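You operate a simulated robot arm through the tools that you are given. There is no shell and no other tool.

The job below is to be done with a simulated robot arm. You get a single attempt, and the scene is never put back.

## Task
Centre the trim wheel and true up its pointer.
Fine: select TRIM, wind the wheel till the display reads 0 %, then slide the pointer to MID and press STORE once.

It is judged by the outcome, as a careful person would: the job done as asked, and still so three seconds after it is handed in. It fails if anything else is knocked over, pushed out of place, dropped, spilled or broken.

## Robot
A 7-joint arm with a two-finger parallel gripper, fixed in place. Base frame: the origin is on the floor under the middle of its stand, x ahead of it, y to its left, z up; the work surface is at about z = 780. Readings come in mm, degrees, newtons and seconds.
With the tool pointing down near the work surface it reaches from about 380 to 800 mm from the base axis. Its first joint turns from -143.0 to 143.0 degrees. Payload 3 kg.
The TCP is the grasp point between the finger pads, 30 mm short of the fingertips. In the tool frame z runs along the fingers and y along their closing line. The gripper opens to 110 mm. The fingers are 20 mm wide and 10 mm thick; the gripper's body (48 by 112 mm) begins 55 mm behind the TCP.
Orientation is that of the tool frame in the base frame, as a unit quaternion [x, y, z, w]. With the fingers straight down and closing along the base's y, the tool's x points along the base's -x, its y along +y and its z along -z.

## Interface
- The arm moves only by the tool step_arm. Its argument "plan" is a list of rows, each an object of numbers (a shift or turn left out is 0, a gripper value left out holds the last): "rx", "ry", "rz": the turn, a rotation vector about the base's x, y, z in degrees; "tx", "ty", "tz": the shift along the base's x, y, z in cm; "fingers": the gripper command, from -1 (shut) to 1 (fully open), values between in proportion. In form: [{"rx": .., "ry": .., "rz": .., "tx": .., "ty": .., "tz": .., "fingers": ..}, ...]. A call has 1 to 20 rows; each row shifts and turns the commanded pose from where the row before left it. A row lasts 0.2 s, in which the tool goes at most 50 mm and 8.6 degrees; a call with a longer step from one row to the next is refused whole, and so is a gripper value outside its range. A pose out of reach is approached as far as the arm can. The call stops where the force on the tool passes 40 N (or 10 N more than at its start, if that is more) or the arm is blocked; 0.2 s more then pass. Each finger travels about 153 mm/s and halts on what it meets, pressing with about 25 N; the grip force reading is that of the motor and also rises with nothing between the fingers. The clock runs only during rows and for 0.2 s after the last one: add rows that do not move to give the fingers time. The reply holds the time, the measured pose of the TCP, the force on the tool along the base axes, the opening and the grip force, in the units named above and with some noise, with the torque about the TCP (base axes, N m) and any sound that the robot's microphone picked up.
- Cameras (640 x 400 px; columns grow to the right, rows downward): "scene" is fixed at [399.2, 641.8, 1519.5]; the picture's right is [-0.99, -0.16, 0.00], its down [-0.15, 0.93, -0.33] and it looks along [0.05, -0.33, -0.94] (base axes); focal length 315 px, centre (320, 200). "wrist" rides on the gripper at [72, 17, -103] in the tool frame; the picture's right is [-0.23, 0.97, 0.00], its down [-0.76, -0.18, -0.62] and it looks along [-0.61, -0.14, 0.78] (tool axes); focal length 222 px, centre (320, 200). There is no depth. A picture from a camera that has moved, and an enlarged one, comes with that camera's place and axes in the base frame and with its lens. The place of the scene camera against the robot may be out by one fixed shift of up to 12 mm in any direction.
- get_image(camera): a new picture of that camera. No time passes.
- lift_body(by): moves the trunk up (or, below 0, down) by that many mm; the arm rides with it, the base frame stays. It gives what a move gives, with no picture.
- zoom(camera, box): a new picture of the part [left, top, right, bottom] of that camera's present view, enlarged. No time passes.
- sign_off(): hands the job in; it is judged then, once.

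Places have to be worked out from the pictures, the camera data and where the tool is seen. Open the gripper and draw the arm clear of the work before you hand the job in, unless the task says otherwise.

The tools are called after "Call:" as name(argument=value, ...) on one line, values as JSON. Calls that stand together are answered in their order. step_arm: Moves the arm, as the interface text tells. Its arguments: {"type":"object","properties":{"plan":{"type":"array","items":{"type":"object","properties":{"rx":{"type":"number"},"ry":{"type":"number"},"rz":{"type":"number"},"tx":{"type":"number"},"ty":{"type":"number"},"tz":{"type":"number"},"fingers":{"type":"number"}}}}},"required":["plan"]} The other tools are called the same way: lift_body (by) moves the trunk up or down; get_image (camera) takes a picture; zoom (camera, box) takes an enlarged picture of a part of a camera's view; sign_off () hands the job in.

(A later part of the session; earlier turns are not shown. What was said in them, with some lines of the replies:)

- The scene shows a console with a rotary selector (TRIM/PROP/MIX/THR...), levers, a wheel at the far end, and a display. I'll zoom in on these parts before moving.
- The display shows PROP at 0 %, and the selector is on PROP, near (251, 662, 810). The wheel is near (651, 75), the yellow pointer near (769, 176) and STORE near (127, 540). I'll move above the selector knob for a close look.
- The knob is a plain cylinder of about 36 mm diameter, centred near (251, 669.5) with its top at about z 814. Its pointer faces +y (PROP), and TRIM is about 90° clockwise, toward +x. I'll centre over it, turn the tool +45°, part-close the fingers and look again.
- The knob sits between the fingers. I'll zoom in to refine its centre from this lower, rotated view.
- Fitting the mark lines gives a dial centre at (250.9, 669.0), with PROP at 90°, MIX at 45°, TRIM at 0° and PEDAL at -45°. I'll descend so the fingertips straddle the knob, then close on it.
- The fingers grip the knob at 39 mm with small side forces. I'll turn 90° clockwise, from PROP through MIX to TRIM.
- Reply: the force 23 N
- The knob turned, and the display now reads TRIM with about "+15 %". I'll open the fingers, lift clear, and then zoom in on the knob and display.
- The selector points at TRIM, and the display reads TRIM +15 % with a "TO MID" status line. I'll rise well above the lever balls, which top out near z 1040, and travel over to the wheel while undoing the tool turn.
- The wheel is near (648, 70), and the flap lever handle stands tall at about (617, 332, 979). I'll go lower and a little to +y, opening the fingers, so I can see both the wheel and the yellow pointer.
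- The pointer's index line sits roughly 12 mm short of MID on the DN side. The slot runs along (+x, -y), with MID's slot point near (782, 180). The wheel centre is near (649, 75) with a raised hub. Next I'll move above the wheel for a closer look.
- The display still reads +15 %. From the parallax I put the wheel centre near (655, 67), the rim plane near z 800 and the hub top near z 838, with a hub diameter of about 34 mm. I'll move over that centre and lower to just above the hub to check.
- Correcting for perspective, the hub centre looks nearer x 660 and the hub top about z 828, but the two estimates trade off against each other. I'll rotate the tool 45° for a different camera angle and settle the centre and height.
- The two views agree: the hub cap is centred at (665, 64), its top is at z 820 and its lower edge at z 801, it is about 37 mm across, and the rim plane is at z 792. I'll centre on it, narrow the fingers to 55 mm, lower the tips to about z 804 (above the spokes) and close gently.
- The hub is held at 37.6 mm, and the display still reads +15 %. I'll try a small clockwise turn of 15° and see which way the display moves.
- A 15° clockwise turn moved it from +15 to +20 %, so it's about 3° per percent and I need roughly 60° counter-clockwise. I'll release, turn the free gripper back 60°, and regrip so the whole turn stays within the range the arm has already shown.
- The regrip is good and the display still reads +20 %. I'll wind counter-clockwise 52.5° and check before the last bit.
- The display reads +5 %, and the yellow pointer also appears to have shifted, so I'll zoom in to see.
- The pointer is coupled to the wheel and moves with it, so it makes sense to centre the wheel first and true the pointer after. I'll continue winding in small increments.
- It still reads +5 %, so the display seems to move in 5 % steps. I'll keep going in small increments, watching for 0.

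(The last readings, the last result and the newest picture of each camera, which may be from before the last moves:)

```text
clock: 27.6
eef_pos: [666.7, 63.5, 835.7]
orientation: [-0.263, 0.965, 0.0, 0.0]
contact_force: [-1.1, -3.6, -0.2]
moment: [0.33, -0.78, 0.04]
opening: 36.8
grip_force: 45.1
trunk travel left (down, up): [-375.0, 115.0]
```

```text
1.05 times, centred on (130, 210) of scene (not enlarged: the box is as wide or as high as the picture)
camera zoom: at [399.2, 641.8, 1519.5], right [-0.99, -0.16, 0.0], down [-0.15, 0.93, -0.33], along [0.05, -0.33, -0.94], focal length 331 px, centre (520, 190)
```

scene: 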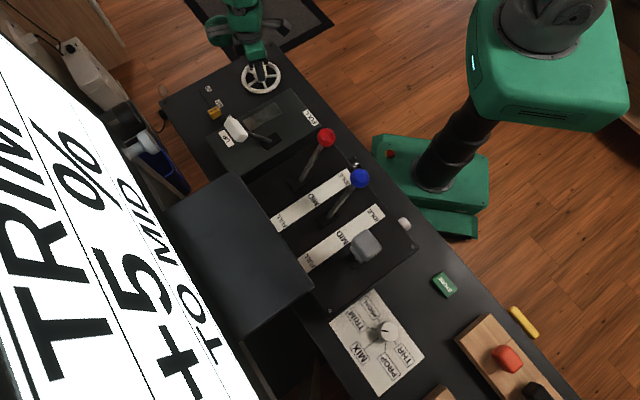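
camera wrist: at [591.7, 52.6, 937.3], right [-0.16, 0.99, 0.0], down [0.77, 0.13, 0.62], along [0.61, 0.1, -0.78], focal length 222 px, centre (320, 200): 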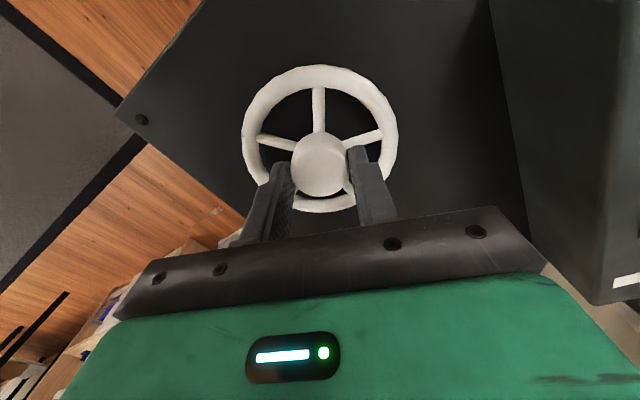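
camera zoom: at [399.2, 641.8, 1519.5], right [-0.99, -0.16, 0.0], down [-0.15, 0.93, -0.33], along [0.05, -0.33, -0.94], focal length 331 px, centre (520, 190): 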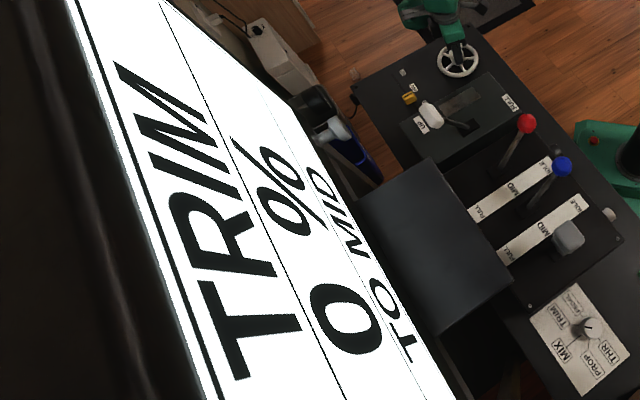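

The display now reads 0 %. I'll check the wheel's alignment in the grip, then release and see whether it stays at 0.

Call:
zoom(camera="wrist", box=[224, 50, 416, 170])

Call:
step_arm(plan=[{"fingers": 0.0}, {}, {}])

Call:
zoom(camera="wrist", box=[224, 50, 416, 170])

Call:
get_image(camera="scene")

```text
3.33 times, centred on (320, 110) of wrist
camera zoom: at [594.0, 42.6, 937.3], right [-0.3, 0.95, 0.0], down [0.75, 0.23, 0.62], along [0.59, 0.19, -0.78], focal length 740 px, centre (320, 500)
```

zoom: 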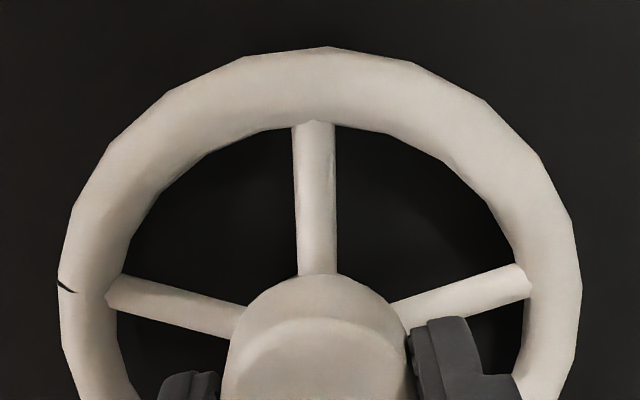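

```text
clock: 28.4
eef_pos: [665.5, 64.2, 834.8]
orientation: [-0.262, 0.965, 0.0, 0.0]
contact_force: [0.1, -0.8, -0.7]
moment: [-0.01, 0.04, 0.01]
opening: 55.1
grip_force: 0.0
trunk travel left (down, up): [-375.0, 115.0]
```

```text
3.33 times, centred on (320, 110) of wrist
camera zoom: at [594.2, 42.8, 937.3], right [-0.3, 0.95, 0.0], down [0.75, 0.23, 0.62], along [0.59, 0.19, -0.78], focal length 740 px, centre (320, 500)
```

zoom: 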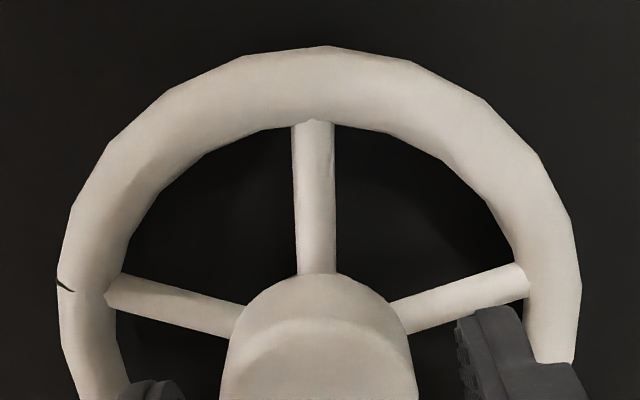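

```text
taken
```

scene: 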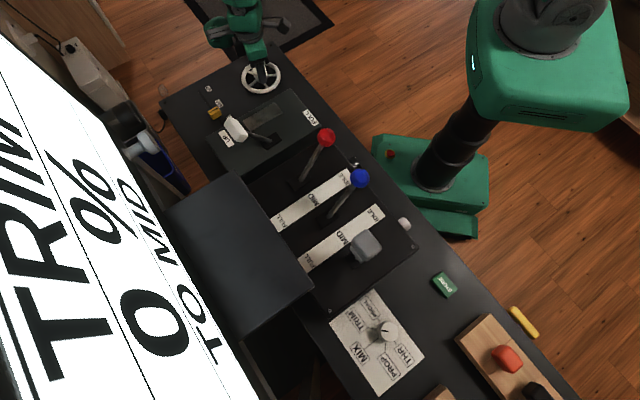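

The wheel stayed put on release and the display still reads 0 %. I'll lift straight off the hub, then move over the yellow pointer with the tool at 45° yaw so the fingers close along the slot.

Call:
step_arm(plan=[{"tz": 2}, {"tz": 4.5}, {"tz": 4.8}, {"tx": 2.5, "ty": 3.35, "rz": 5}, {"tx": 2.5, "ty": 3.35, "rz": 5}, {"tx": 2.5, "ty": 3.35, "rz": 4.5}, {"tx": 2.4, "ty": 3.35}, {}])

Call:
get_image(camera="wrist")

Call:
zoom(camera="wrist", box=[240, 60, 400, 160])

Call:
get_image(camera="scene")

```text
clock: 30.2
eef_pos: [764.3, 199.6, 946.8]
orientation: [-0.383, 0.924, 0.0, -0.001]
contact_force: [0.3, 0.3, -0.4]
moment: [-0.04, -0.01, 0.0]
opening: 54.8
grip_force: 0.0
trunk travel left (down, up): [-375.0, 115.0]
```

```text
taken
camera wrist: at [702.0, 160.4, 1049.6], right [-0.53, 0.85, 0.0], down [0.67, 0.41, 0.62], along [0.53, 0.33, -0.78], focal length 222 px, centre (320, 200)
```

wrist: 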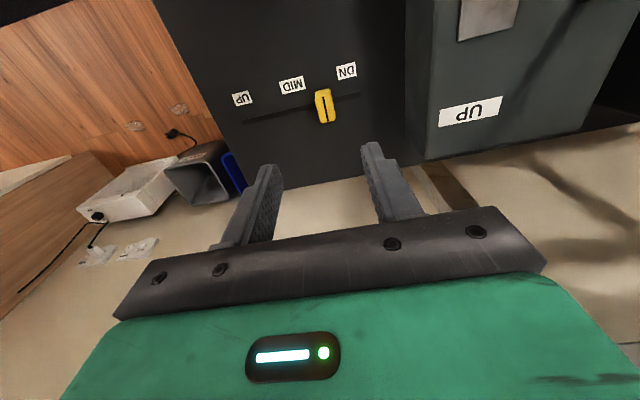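

```text
4.00 times, centred on (320, 110) of wrist
camera zoom: at [702.0, 160.4, 1049.6], right [-0.53, 0.85, 0.0], down [0.67, 0.41, 0.62], along [0.53, 0.33, -0.78], focal length 888 px, centre (320, 560)
```

zoom: 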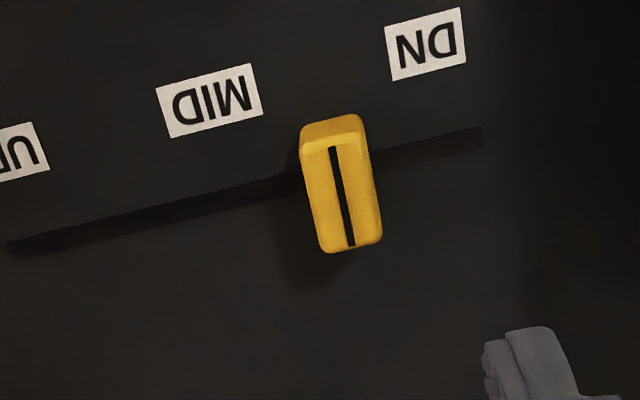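

```text
taken
```

scene: 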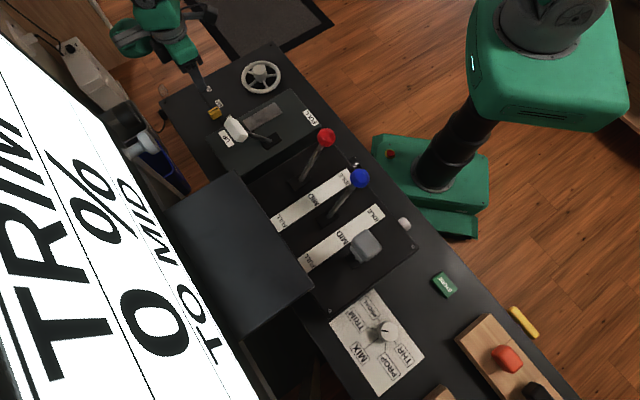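

The labels fit cleanly: DN at s=365, MID at 425 and UP at 485 mm along the slot. The pointer's index is at s≈394, so it needs about +31 mm toward UP. I'll centre over the block at about (760, 203), descend and close along the slot.

Call:
step_arm(plan=[{"tx": -0.4, "ty": 0.35, "tz": -3}, {"tz": -4}, {"tz": -4}, {"tz": -2.1}, {}, {}])

Call:
get_image(camera="wrist")

Call:
zoom(camera="scene", box=[160, 60, 280, 135])

```text
clock: 31.6
eef_pos: [760.0, 201.6, 816.3]
orientation: [-0.383, 0.924, 0.0, 0.0]
contact_force: [0.4, -0.9, -0.2]
moment: [0.0, -0.01, -0.01]
opening: 55.0
grip_force: 0.1
trunk travel left (down, up): [-375.0, 115.0]
```

```text
taken
camera wrist: at [697.2, 163.3, 919.3], right [-0.53, 0.85, 0.0], down [0.66, 0.41, 0.62], along [0.53, 0.33, -0.78], focal length 222 px, centre (320, 200)
```

wrist: 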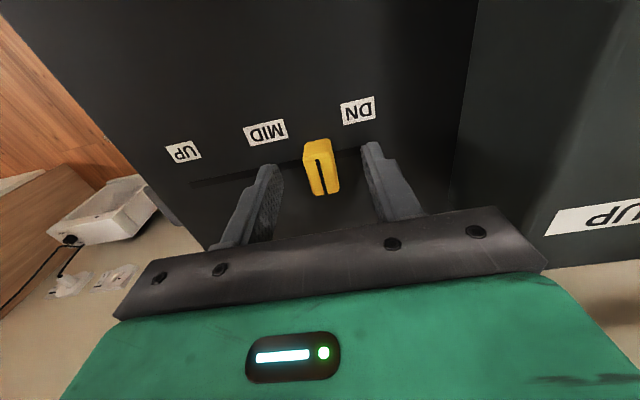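

```text
5.33 times, centred on (220, 98) of scene
camera zoom: at [399.2, 641.8, 1519.5], right [-0.99, -0.16, 0.0], down [-0.15, 0.93, -0.33], along [0.05, -0.33, -0.94], focal length 1678 px, centre (853, 747)
```

zoom: 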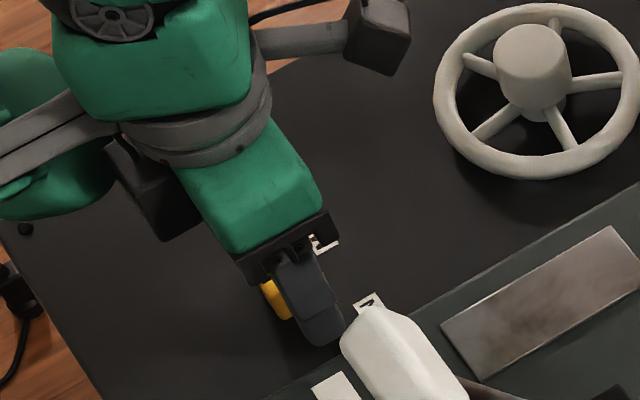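

The fingers straddle the pointer cleanly, with TCP s=394.8 and the block at about 394. I'll close on it gently.

Call:
step_arm(plan=[{"fingers": -0.5}, {"fingers": -1}, {}, {}])

Call:
get_image(camera="wrist")

Call:
get_image(camera="scene")

```text
clock: 32.6
eef_pos: [760.0, 200.8, 816.9]
orientation: [-0.382, 0.924, 0.0, 0.0]
contact_force: [0.4, 0.5, 0.7]
moment: [-0.1, 0.06, 0.0]
opening: 17.7
grip_force: 45.1
trunk travel left (down, up): [-375.0, 115.0]
```

```text
taken
camera wrist: at [697.2, 163.4, 919.3], right [-0.53, 0.85, 0.0], down [0.66, 0.41, 0.62], along [0.53, 0.33, -0.78], focal length 222 px, centre (320, 200)
```

wrist: 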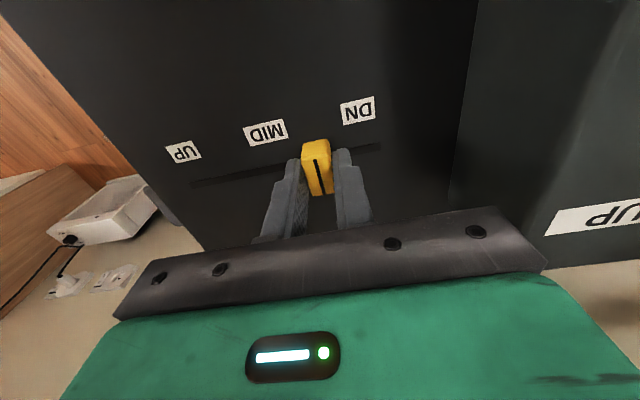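

```text
taken
```

scene: 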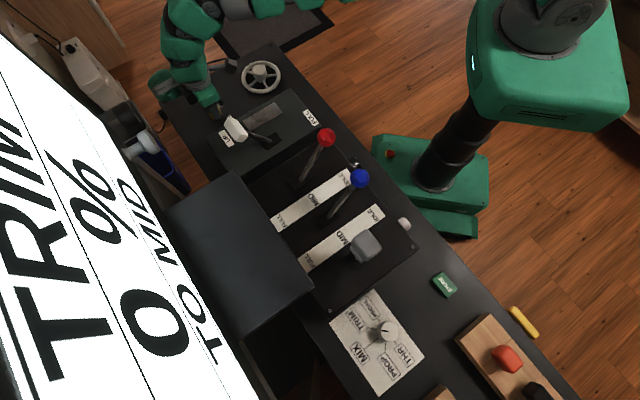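

The pointer is held at 17.7 mm and the display still reads 0 %. I'll slide it 10 mm toward MID in small steps, then check that the wheel and display hold.

Call:
step_arm(plan=[{"tx": 0.354, "ty": -0.354}, {"tx": 0.354, "ty": -0.354}, {}])

Call:
get_image(camera="wrist")

Call:
get_image(camera="scene")

```text
clock: 33.4
eef_pos: [769.3, 193.4, 816.8]
orientation: [-0.382, 0.924, 0.0, 0.0]
contact_force: [-0.1, -0.7, 1.1]
moment: [0.53, -0.6, -0.07]
opening: 17.8
grip_force: 45.4
trunk travel left (down, up): [-375.0, 115.0]
```

```text
taken
camera wrist: at [704.7, 155.9, 919.3], right [-0.53, 0.85, 0.0], down [0.66, 0.41, 0.62], along [0.53, 0.33, -0.78], focal length 222 px, centre (320, 200)
```

wrist: 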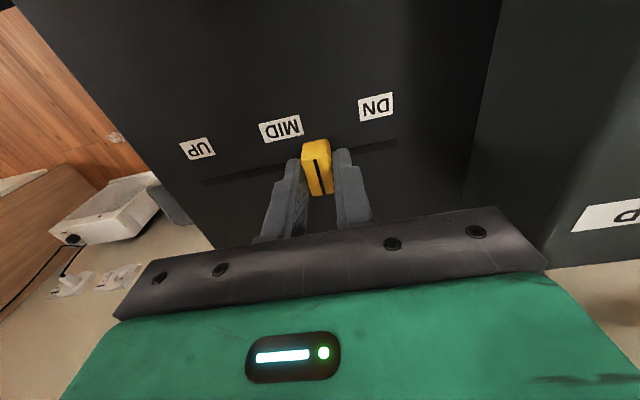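

```text
taken
```

scene: 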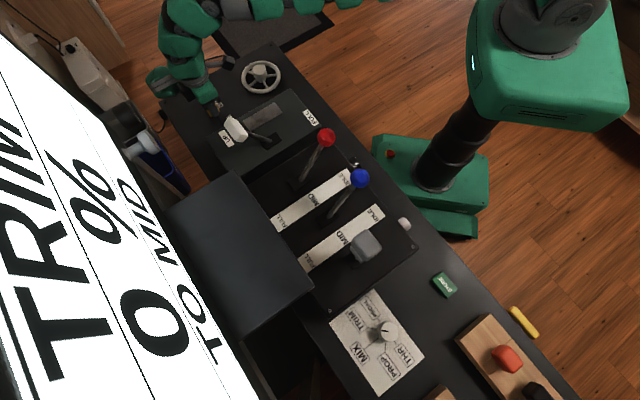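

The pointer follows and the display holds at 0 %. From the camera pose, TCP s ≈ 405, so I'll move the remaining 20 mm.

Call:
step_arm(plan=[{"tx": 0.354, "ty": -0.354}, {"tx": 0.354, "ty": -0.354}, {"tx": 0.354, "ty": -0.354}, {"tx": 0.354, "ty": -0.354}, {}, {}])

Call:
get_image(camera="wrist")

Call:
zoom(camera="wrist", box=[240, 90, 400, 190])

Call:
get_image(camera="scene")

```text
clock: 34.8
eef_pos: [777.8, 183.9, 818.0]
orientation: [-0.383, 0.924, -0.001, 0.0]
contact_force: [-0.2, 0.7, 0.1]
moment: [1.01, -1.02, 0.02]
opening: 17.7
grip_force: 45.3
out of reach, approached as far as the arm can: row 4
trunk travel left (down, up): [-375.0, 115.0]
```

```text
taken
camera wrist: at [714.6, 145.9, 919.2], right [-0.53, 0.85, 0.0], down [0.66, 0.41, 0.62], along [0.53, 0.33, -0.78], focal length 222 px, centre (320, 200)
```

wrist: 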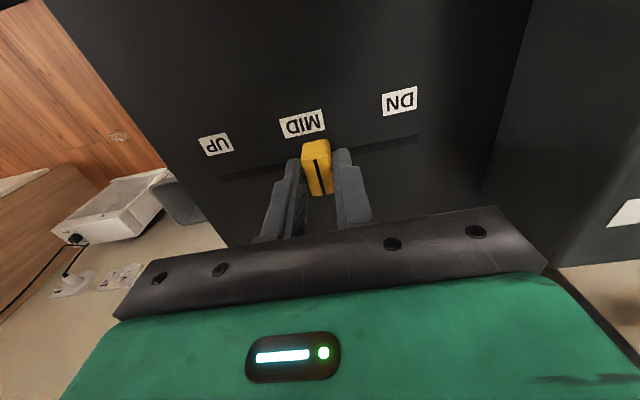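

```text
4.00 times, centred on (320, 140) of wrist
camera zoom: at [714.6, 145.9, 919.2], right [-0.53, 0.85, 0.0], down [0.66, 0.41, 0.62], along [0.53, 0.33, -0.78], focal length 888 px, centre (320, 440)
```

zoom: 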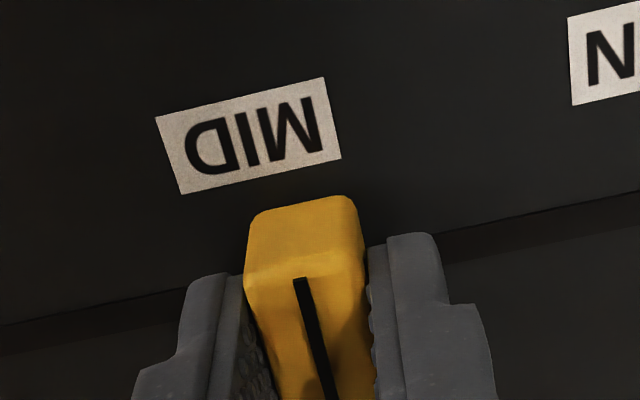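

```text
taken
```

scene: 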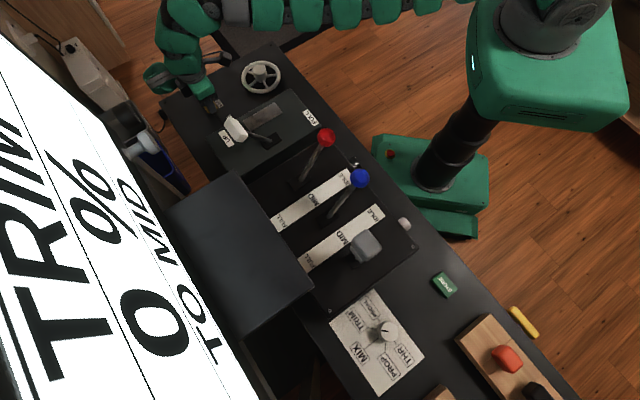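

The arm hit its reach limit at s≈419, about 6 mm short of MID, with the display still at 0 %. I'll open the fingers slightly and tilt the tool 8° about the slot axis, fingertips outward, to gain reach.

Call:
step_arm(plan=[{"fingers": -0.2}, {}, {"rx": 2.83, "ry": -2.83}, {"rx": 2.83, "ry": -2.83}, {}, {}])

Call:
get_image(camera="wrist")

Call:
zoom(camera="wrist", box=[240, 90, 400, 190])

```text
clock: 36.2
eef_pos: [778.2, 182.1, 817.1]
orientation: [-0.381, 0.922, 0.026, 0.064]
contact_force: [-0.2, -0.4, 0.4]
moment: [0.01, 0.0, 0.01]
opening: 44.1
grip_force: 0.1
trunk travel left (down, up): [-375.0, 115.0]
```

```text
taken
camera wrist: at [704.6, 135.7, 908.4], right [-0.53, 0.85, 0.03], down [0.6, 0.35, 0.72], along [0.6, 0.4, -0.69], focal length 222 px, centre (320, 200)
```

wrist: 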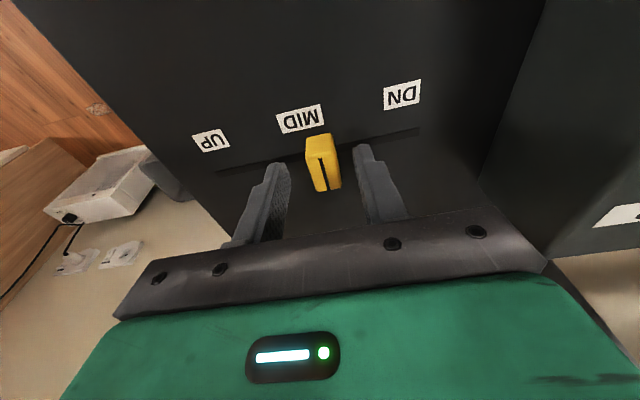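

```text
4.00 times, centred on (320, 140) of wrist
camera zoom: at [704.6, 135.7, 908.4], right [-0.53, 0.85, 0.03], down [0.6, 0.35, 0.72], along [0.6, 0.4, -0.69], focal length 888 px, centre (320, 440)
```

zoom: 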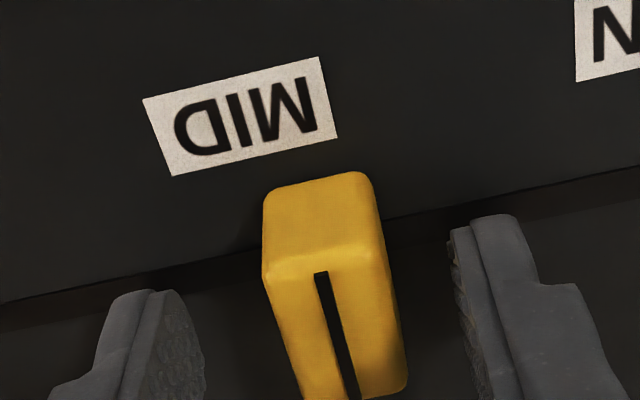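

The tilt gave the reach back. The index now computes to s≈417 against the MID label at 424.5, so the block sprang back about 2–3 mm on release. I'll centre the open gripper at s≈426 and regrip, which carries the pointer with it.

Call:
step_arm(plan=[{"tx": 0.25, "ty": -0.25}, {"tx": 0.25, "ty": -0.25}, {}, {"fingers": -0.5}, {"fingers": -1}, {}, {}])

Call:
get_image(camera="wrist")

Call:
zoom(camera="wrist", box=[240, 90, 400, 190])

Call:
get_image(camera="scene")

```text
clock: 37.8
eef_pos: [783.1, 178.8, 817.2]
orientation: [-0.381, 0.922, 0.026, 0.065]
contact_force: [-0.1, -0.6, -1.2]
moment: [0.18, -0.33, 0.03]
opening: 17.6
grip_force: 45.4
trunk travel left (down, up): [-375.0, 115.0]
```

```text
taken
camera wrist: at [709.8, 130.5, 907.8], right [-0.53, 0.85, 0.03], down [0.6, 0.35, 0.72], along [0.6, 0.4, -0.69], focal length 222 px, centre (320, 200)
```

wrist: 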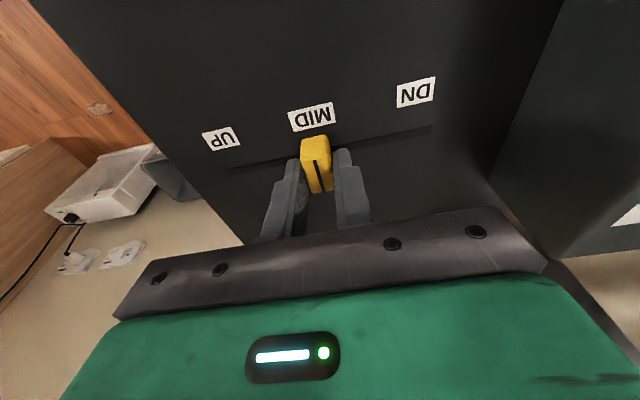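

```text
4.00 times, centred on (320, 140) of wrist
camera zoom: at [709.8, 130.5, 907.8], right [-0.53, 0.85, 0.03], down [0.6, 0.35, 0.72], along [0.6, 0.4, -0.69], focal length 888 px, centre (320, 440)
```

zoom: 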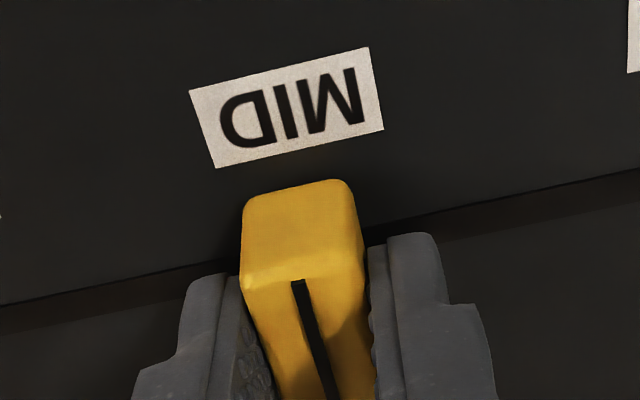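

```text
taken
```

scene: 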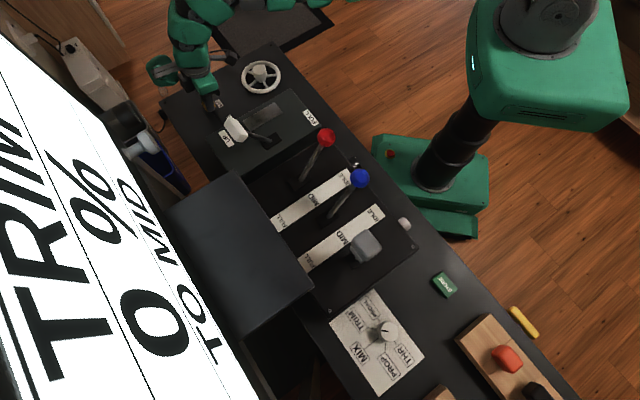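

The pointer is gripped with its index at s≈427.4 (MID ≈ 424.7), and the display holds at 0 %. Last time it sprang back about 3 mm on release, so I'll release and measure where it settles.

Call:
step_arm(plan=[{"fingers": -0.2}, {}, {}, {}])

Call:
zoom(camera="wrist", box=[240, 90, 400, 190])

Call:
get_image(camera="scene")

```text
clock: 38.8
eef_pos: [782.2, 178.7, 815.6]
orientation: [-0.382, 0.922, 0.027, 0.065]
contact_force: [0.0, -0.9, -0.3]
moment: [-0.02, 0.0, 0.0]
opening: 44.2
grip_force: 0.0
trunk travel left (down, up): [-375.0, 115.0]
```

```text
4.00 times, centred on (320, 140) of wrist
camera zoom: at [709.7, 130.4, 907.8], right [-0.53, 0.85, 0.03], down [0.6, 0.35, 0.72], along [0.6, 0.4, -0.69], focal length 888 px, centre (320, 440)
```

zoom: 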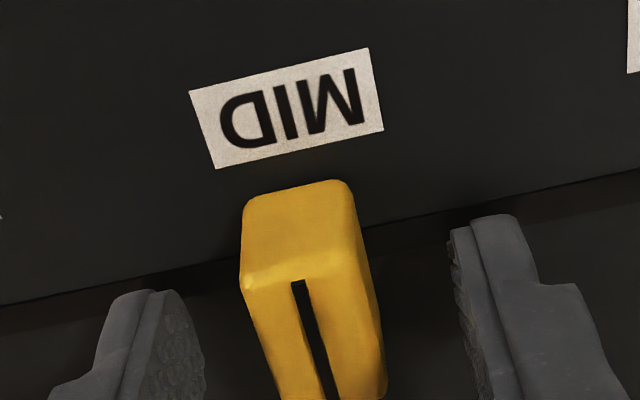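

```text
taken
```

scene: 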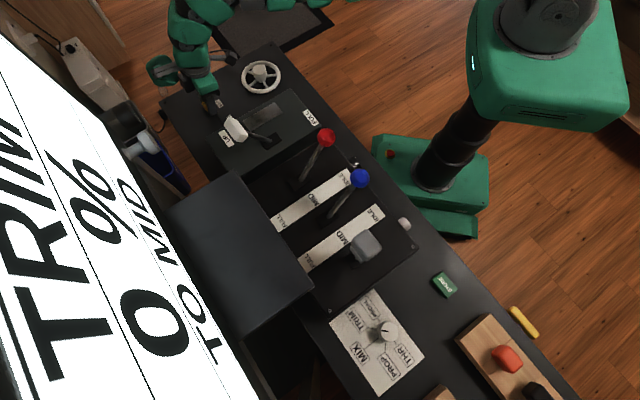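

It held its position this time. Allowing for the block height (top near z 807), the index is about 1.8 mm past MID. I'll nudge the gripper back 1.8 mm, regrip and release to centre it exactly, watching the status line.

Call:
step_arm(plan=[{"tx": -0.127, "ty": 0.127}, {}, {"fingers": -0.5}, {"fingers": -1}, {}, {"fingers": -0.2}, {}, {}])

Call:
zoom(camera="wrist", box=[240, 90, 400, 190])

Call:
get_image(camera="scene")

```text
clock: 40.6
eef_pos: [781.6, 179.4, 816.6]
orientation: [-0.381, 0.922, 0.027, 0.064]
contact_force: [-1.1, 0.4, -0.6]
moment: [0.06, -0.01, -0.04]
opening: 44.3
grip_force: 0.0
trunk travel left (down, up): [-375.0, 115.0]
```

```text
4.00 times, centred on (320, 140) of wrist
camera zoom: at [708.3, 131.8, 907.8], right [-0.53, 0.85, 0.03], down [0.6, 0.35, 0.72], along [0.6, 0.4, -0.69], focal length 888 px, centre (320, 440)
```

zoom: 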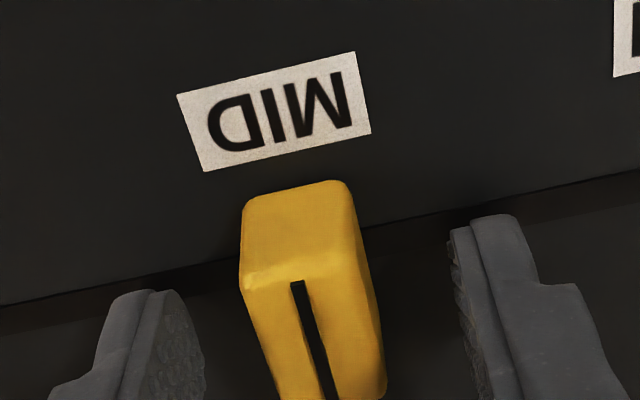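

```text
taken
```

scene: 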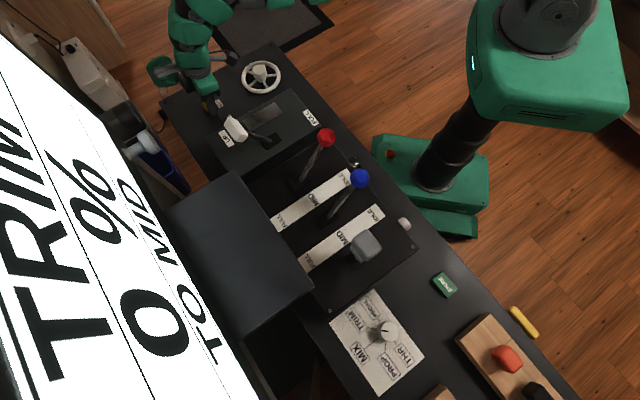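

The gripper is centred at s≈424.6 and the block moved with it. I'll lift straight up, undo the tilt, and back off slightly for a cleaner overhead check of the pointer against MID.

Call:
step_arm(plan=[{"tz": 1.5}, {"tz": 3.5}, {"tz": 4.0}, {"tx": -1.5, "ty": -1.5, "rx": -2.83, "ry": 2.83, "tz": 2}, {"tx": -1.5, "ty": -1.5, "rx": -2.83, "ry": 2.83, "tz": 2}, {}])

Call:
get_image(camera="wrist")

Call:
zoom(camera="wrist", box=[240, 80, 400, 180])

Call:
zoom(camera="scene", box=[180, 80, 260, 130])

```text
clock: 42.0
eef_pos: [750.5, 150.1, 946.3]
orientation: [-0.383, 0.924, 0.001, 0.0]
contact_force: [-0.3, -0.1, -1.0]
moment: [-0.03, 0.01, 0.0]
opening: 44.2
grip_force: 0.0
trunk travel left (down, up): [-375.0, 115.0]
```

```text
taken
camera wrist: at [687.8, 112.2, 1048.5], right [-0.53, 0.85, 0.0], down [0.66, 0.41, 0.62], along [0.53, 0.33, -0.78], focal length 222 px, centre (320, 200)
```

wrist: 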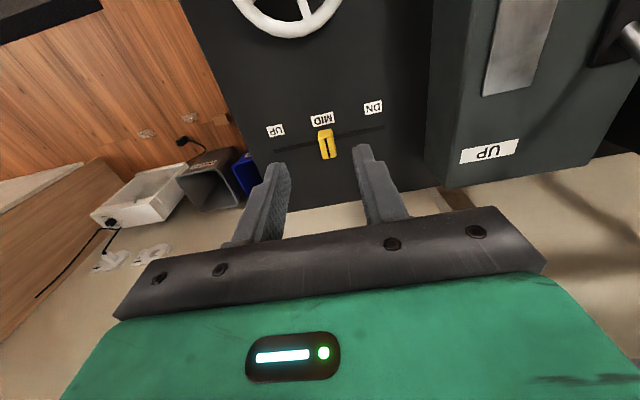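

```text
4.00 times, centred on (320, 130) of wrist
camera zoom: at [687.8, 112.2, 1048.5], right [-0.53, 0.85, 0.0], down [0.66, 0.41, 0.62], along [0.53, 0.33, -0.78], focal length 888 px, centre (320, 480)
```

zoom: 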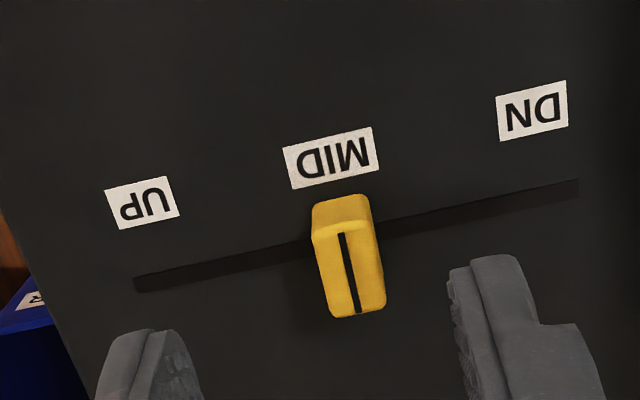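

```text
8.00 times, centred on (220, 105) of scene
camera zoom: at [399.2, 641.8, 1519.5], right [-0.99, -0.16, 0.0], down [-0.15, 0.93, -0.33], along [0.05, -0.33, -0.94], focal length 2518 px, centre (1120, 960)
```

zoom: 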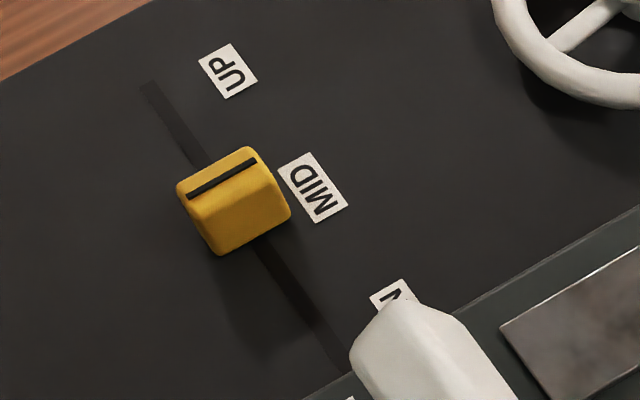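

In this overhead view the index computes to s=425.1 and the MID label to 425.0, so the pointer is on MID. I'll check that the display still reads TRIM 0 %.

Call:
get_image(camera="scene")

Call:
zoom(camera="scene", box=[80, 150, 280, 400])

```text
taken
```

scene: 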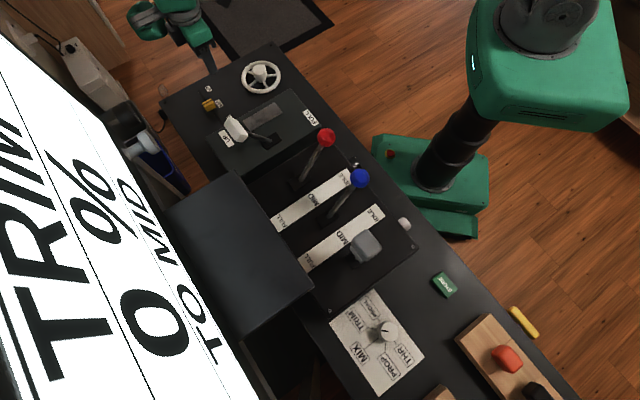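

```text
1.60 times, centred on (180, 275) of scene
camera zoom: at [399.2, 641.8, 1519.5], right [-0.99, -0.16, 0.0], down [-0.15, 0.93, -0.33], along [0.05, -0.33, -0.94], focal length 504 px, centre (544, 80)
```

zoom: 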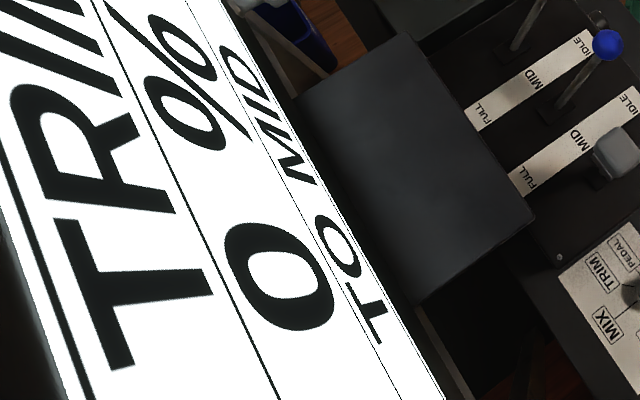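

The display reads TRIM 0 % and the pointer is on MID, so STORE is next, near (133, 556). I'll retreat up and back from the pointer, then cross above the levers at z≈1160 toward the button.

Call:
step_arm(plan=[{"tx": -2.71, "ty": -0.71, "tz": 3.06, "rz": -6.43}, {"tx": -2.71, "ty": -0.71, "tz": 3.06, "rz": -6.43}, {"tx": -2.71, "ty": -0.71, "tz": 3.06, "rz": -6.43}, {"tx": -2.71, "ty": -0.71, "tz": 3.06, "rz": -6.43}, {"tx": -2.71, "ty": -0.71, "tz": 3.06, "rz": -6.43}, {"tx": -2.71, "ty": -0.71, "tz": 3.06, "rz": -6.43}, {"tx": -2.71, "ty": -0.71, "tz": 3.06, "rz": -6.42}, {"tx": -3.23, "ty": 3.51}, {"tx": -3.23, "ty": 3.51}, {"tx": -3.23, "ty": 3.51}, {"tx": -3.23, "ty": 3.51}, {"tx": -3.23, "ty": 3.51}, {"tx": -3.23, "ty": 3.51}, {"tx": -3.23, "ty": 3.51}, {"tx": -3.23, "ty": 3.51}, {"tx": -3.23, "ty": 3.51}, {"tx": -3.23, "ty": 3.51}, {"tx": -3.23, "ty": 3.51}, {"tx": -3.23, "ty": 3.51}])

Call:
get_image(camera="wrist")

Call:
get_image(camera="scene")

```text
clock: 46.0
eef_pos: [172.9, 522.5, 1161.4]
orientation: [-0.001, 1.0, 0.0, 0.0]
contact_force: [-1.1, -0.5, 0.6]
moment: [0.03, -0.02, -0.01]
opening: 44.0
grip_force: 0.0
trunk travel left (down, up): [-375.0, 115.0]
```

```text
taken
camera wrist: at [100.3, 540.2, 1263.6], right [0.23, 0.97, 0.0], down [0.76, -0.18, 0.62], along [0.61, -0.14, -0.78], focal length 222 px, centre (320, 200)
```

wrist: 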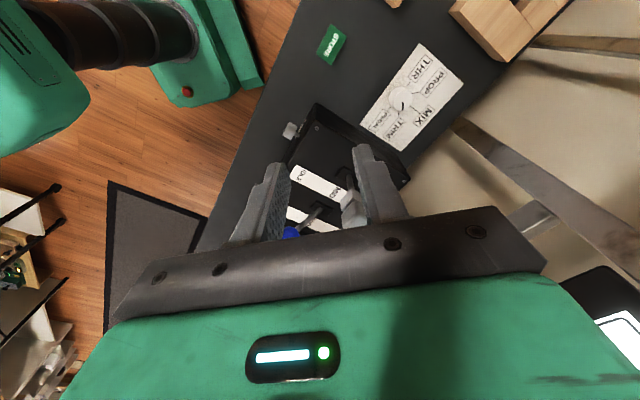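

```text
taken
```

scene: 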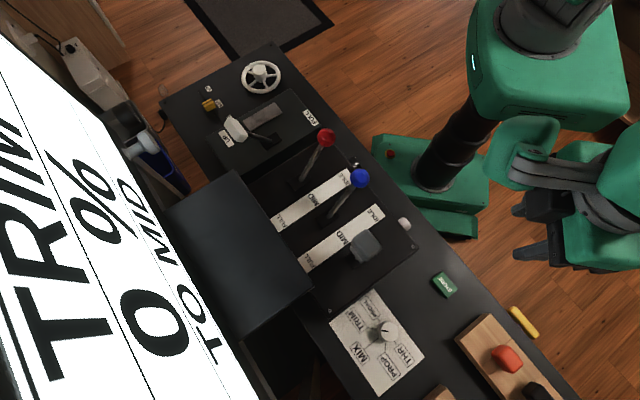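

From here STORE is at about (134, 552), and the display still reads TRIM 0 %. I'll move above the button, close the fingers and get a closer view.

Call:
step_arm(plan=[{"tx": -0.8, "ty": 0.6, "tz": -4, "fingers": -1}, {"tx": -0.8, "ty": 0.6, "tz": -4}, {"tx": -0.8, "ty": 0.6, "tz": -4}, {"tx": -0.8, "ty": 0.6, "tz": -4}, {"tx": -0.7, "ty": 0.55, "tz": -4}, {"tz": -3}, {}])

Call:
get_image(camera="wrist")

Call:
zoom(camera="wrist", box=[240, 40, 400, 140])

Call:
zoom(camera="scene", box=[400, 240, 560, 340])

```text
clock: 47.6
eef_pos: [133.9, 551.3, 930.7]
orientation: [0.0, 1.0, 0.0, 0.0]
contact_force: [0.3, -1.0, -0.3]
moment: [0.02, 0.01, 0.0]
opening: 0.0
grip_force: 25.0
trunk travel left (down, up): [-375.0, 115.0]
```

```text
taken
camera wrist: at [61.5, 569.8, 1033.4], right [0.23, 0.97, 0.0], down [0.76, -0.18, 0.62], along [0.61, -0.14, -0.78], focal length 222 px, centre (320, 200)
```

wrist: 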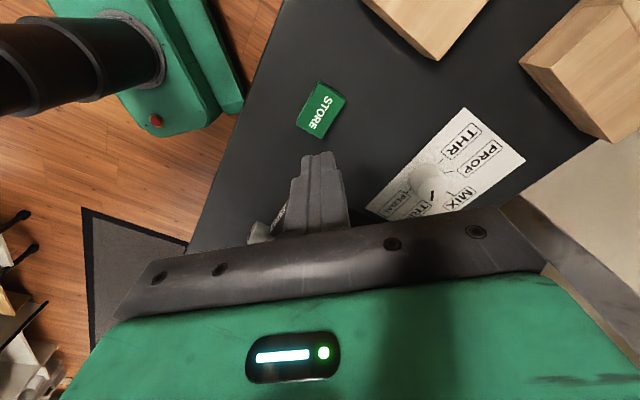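

```text
4.00 times, centred on (320, 90) of wrist
camera zoom: at [61.5, 569.8, 1033.4], right [0.23, 0.97, 0.0], down [0.76, -0.18, 0.62], along [0.61, -0.14, -0.78], focal length 888 px, centre (320, 640)
```

zoom: 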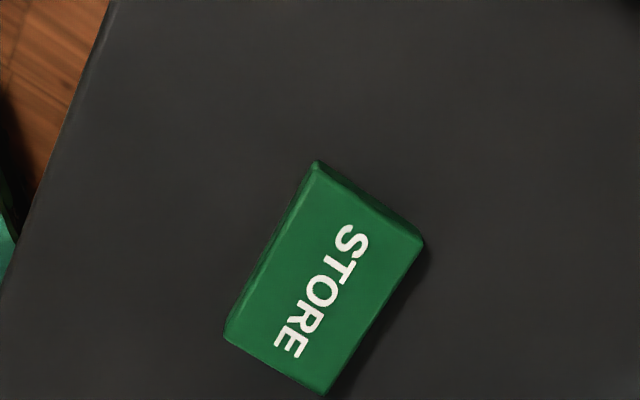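

```text
4.00 times, centred on (480, 290) of scene
camera zoom: at [399.2, 641.8, 1519.5], right [-0.99, -0.16, 0.0], down [-0.15, 0.93, -0.33], along [0.05, -0.33, -0.94], focal length 1259 px, centre (-320, -160)
```

zoom: 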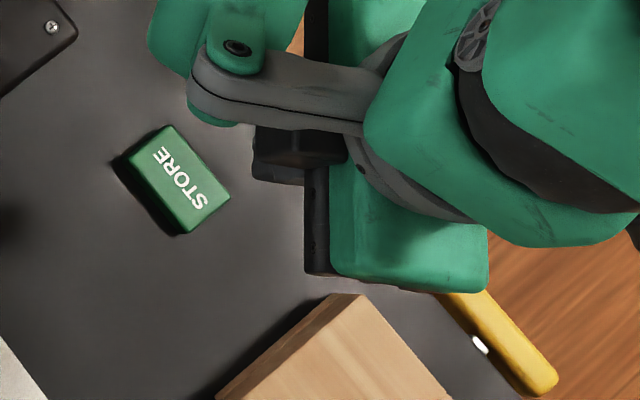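

The STORE top is centred at about (132, 553.5) with its surface near z 795. I'll align over it and lower the closed fingertips to about 12 mm above.

Call:
step_arm(plan=[{"tx": -0.18, "ty": 0.2, "tz": -3}, {"tz": -4}, {"tz": -2.3}, {}])

Call:
get_image(camera="wrist")

Call:
zoom(camera="scene", box=[400, 240, 560, 340])

```text
clock: 48.6
eef_pos: [131.9, 553.2, 838.2]
orientation: [0.001, 1.0, 0.0, -0.001]
contact_force: [0.3, 0.2, 0.5]
moment: [0.0, 0.0, -0.01]
opening: 0.0
grip_force: 25.0
trunk travel left (down, up): [-375.0, 115.0]
```

```text
taken
camera wrist: at [59.5, 571.4, 941.0], right [0.23, 0.97, 0.0], down [0.76, -0.18, 0.62], along [0.61, -0.14, -0.78], focal length 222 px, centre (320, 200)
```

wrist: 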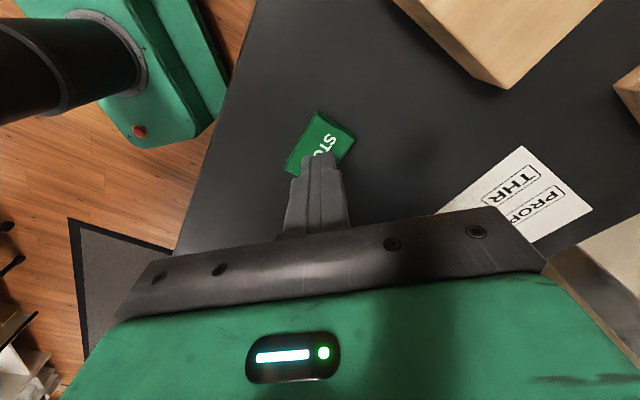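

```text
4.00 times, centred on (480, 290) of scene
camera zoom: at [399.2, 641.8, 1519.5], right [-0.99, -0.16, 0.0], down [-0.15, 0.93, -0.33], along [0.05, -0.33, -0.94], focal length 1259 px, centre (-320, -160)
```

zoom: 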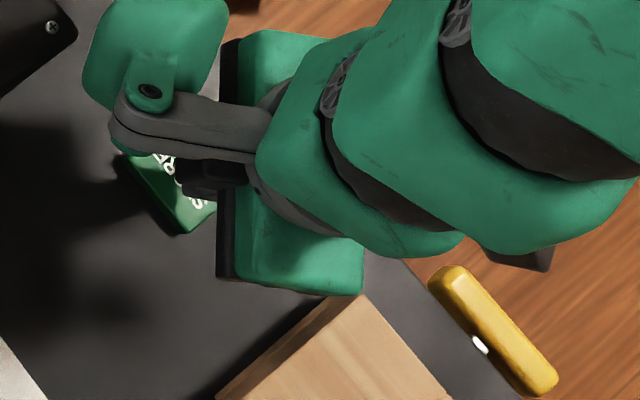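

The tip is over the middle of the button at about z 808. I'll lower slowly and watch for contact.

Call:
step_arm(plan=[{"tz": -0.4}, {"tz": -0.3}, {"tz": -0.3}])

```text
clock: 49.4
eef_pos: [131.5, 553.0, 828.3]
orientation: [0.0, 1.0, -0.001, 0.0]
contact_force: [-0.4, 0.2, 0.4]
moment: [0.03, 0.02, 0.0]
opening: 0.2
grip_force: 24.6
trunk travel left (down, up): [-375.0, 115.0]
```

No contact yet with the tip at about z 798. I'll continue in small steps.

Call:
step_arm(plan=[{"tz": -0.2}, {"tz": -0.2}, {}])

```text
clock: 50.2
eef_pos: [131.0, 553.2, 824.3]
orientation: [0.0, 1.0, 0.0, 0.0]
contact_force: [0.1, 0.2, 1.0]
moment: [0.0, 0.01, -0.01]
opening: 0.0
grip_force: 25.3
trunk travel left (down, up): [-375.0, 115.0]
```

Only about 1 N with the tip at z≈794, so I'm near or just at contact. Continuing slowly.

Call:
step_arm(plan=[{"tz": -0.15}, {"tz": -0.15}, {}])

Call:
get_image(camera="scene")

```text
clock: 51.0
eef_pos: [132.6, 553.5, 821.2]
orientation: [0.0, 1.0, 0.0, 0.0]
contact_force: [-0.5, -0.5, 0.4]
moment: [0.01, 0.0, -0.01]
opening: 0.0
grip_force: 25.4
trunk travel left (down, up): [-375.0, 115.0]
```

```text
taken
```

scene: 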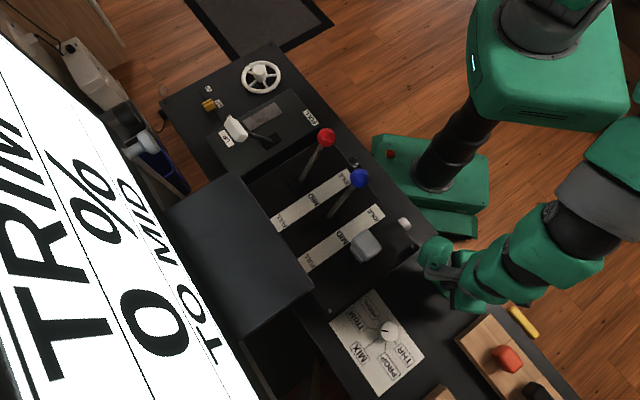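

Still no contact with the tip at about z 791. I'll check the wrist view before going further.

Call:
zoom(camera="wrist", box=[240, 90, 400, 190])

```text
4.00 times, centred on (320, 140) of wrist
camera zoom: at [60.2, 571.6, 923.9], right [0.23, 0.97, 0.0], down [0.76, -0.18, 0.62], along [0.61, -0.14, -0.78], focal length 888 px, centre (320, 440)
```

zoom: 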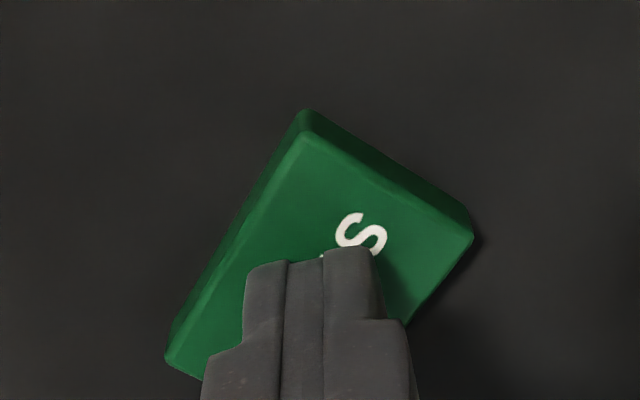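

The tip is over the upper-middle of the button's face with no contact yet. I'll continue down in small steps.

Call:
step_arm(plan=[{"tz": -0.15}, {"tz": -0.15}, {}])

Call:
get_image(camera="scene")

```text
clock: 51.8
eef_pos: [132.2, 553.9, 817.7]
orientation: [0.0, 1.0, 0.0, 0.0]
contact_force: [1.1, 0.3, 1.3]
moment: [0.05, -0.02, 0.0]
opening: 0.1
grip_force: 25.0
trunk travel left (down, up): [-375.0, 115.0]
heard: click
```

```text
taken
```

scene: 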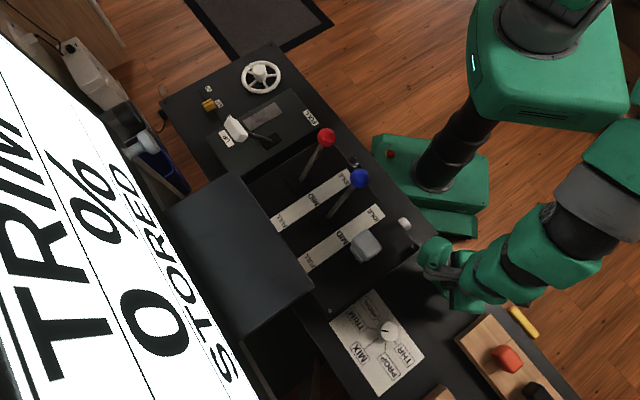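

The click registered and the display now shows TRIM 0 % STORED. I'll lift straight up off the button, then open the gripper once well clear.

Call:
step_arm(plan=[{"tz": 2}, {"tz": 4}, {"tz": 4.8}, {"tz": 4.8}, {"tz": 4.8}, {"tz": 4.8}, {"tz": 4.8, "fingers": 1}, {}, {}])

Call:
get_image(camera="scene")

Call:
get_image(camera="wrist")

Call:
zoom(camera="scene", box=[180, 50, 300, 125])

Call:
zoom(camera="scene", box=[310, 250, 550, 400])

```text
clock: 53.8
eef_pos: [131.1, 552.8, 1118.1]
orientation: [0.0, 1.0, 0.0, 0.0]
contact_force: [0.1, -0.1, 0.5]
moment: [0.01, 0.01, 0.02]
opening: 110.0
grip_force: 0.0
trunk travel left (down, up): [-375.0, 115.0]
```

```text
taken
```

scene: 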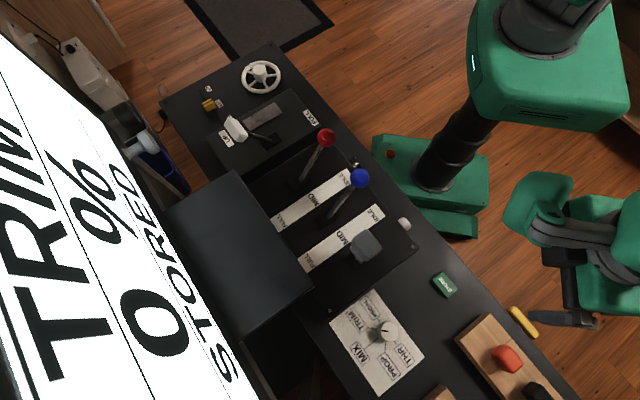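

```text
taken
camera wrist: at [59.7, 570.8, 1220.5], right [0.23, 0.97, 0.0], down [0.76, -0.18, 0.62], along [0.61, -0.14, -0.78], focal length 222 px, centre (320, 200)
```

wrist: 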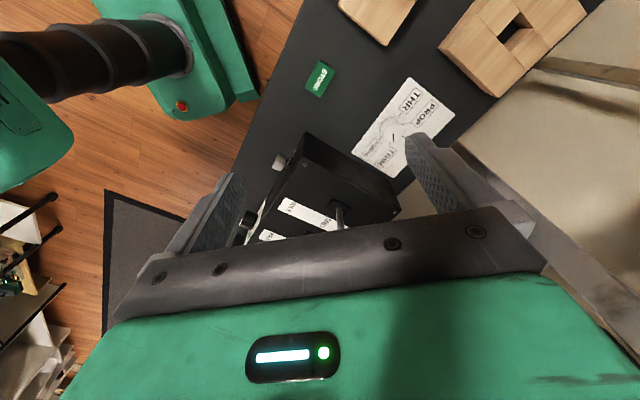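

```text
5.33 times, centred on (240, 88) of scene
camera zoom: at [399.2, 641.8, 1519.5], right [-0.99, -0.16, 0.0], down [-0.15, 0.93, -0.33], along [0.05, -0.33, -0.94], focal length 1678 px, centre (747, 800)
```

zoom: 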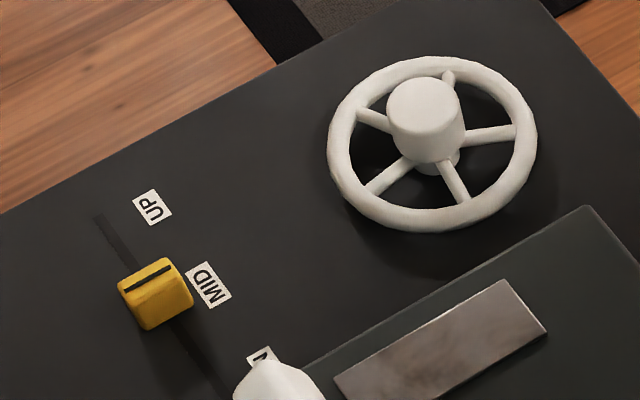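

```text
2.67 times, centred on (430, 325) of scene
camera zoom: at [399.2, 641.8, 1519.5], right [-0.99, -0.16, 0.0], down [-0.15, 0.93, -0.33], along [0.05, -0.33, -0.94], focal length 839 px, centre (27, -133)
```

zoom: 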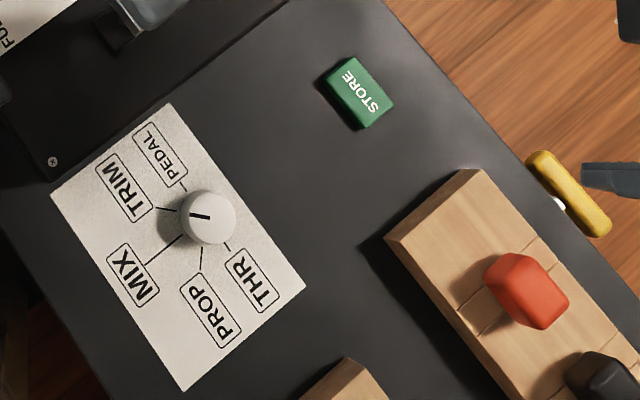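

The selector is on TRIM, the wheel reads 0 %, the pointer is on MID, and the display shows STORED after one click. Levers, blocks and the yellow piece are where they were at the start. The gripper is open and about 300 mm above the work, so I'm handing in.

Call:
sign_off()

```text
The job is handed in.
```

The trim job is done and handed in: the display reads TRIM 0 % with STORED below it.

- **Selector:** turned from PROP to TRIM.
- **Wheel:** wound counter-clockwise from +15 % to 0 %. My first test turn went the wrong way, to +20 %, before I reversed it. The display moves in 5 % steps. The wheel stayed at 0 % after I let go.
- **Pointer:** slid to MID, within about 0.2 mm of the label's centre when I measured it afterwards. The wheel drags the pointer along, so I set the wheel first. Sliding the pointer did not change the reading.
- **STORE:** pressed once, with one click heard.

In the last pictures nothing else had been moved or knocked over. The gripper is open and about 300 mm above the work.
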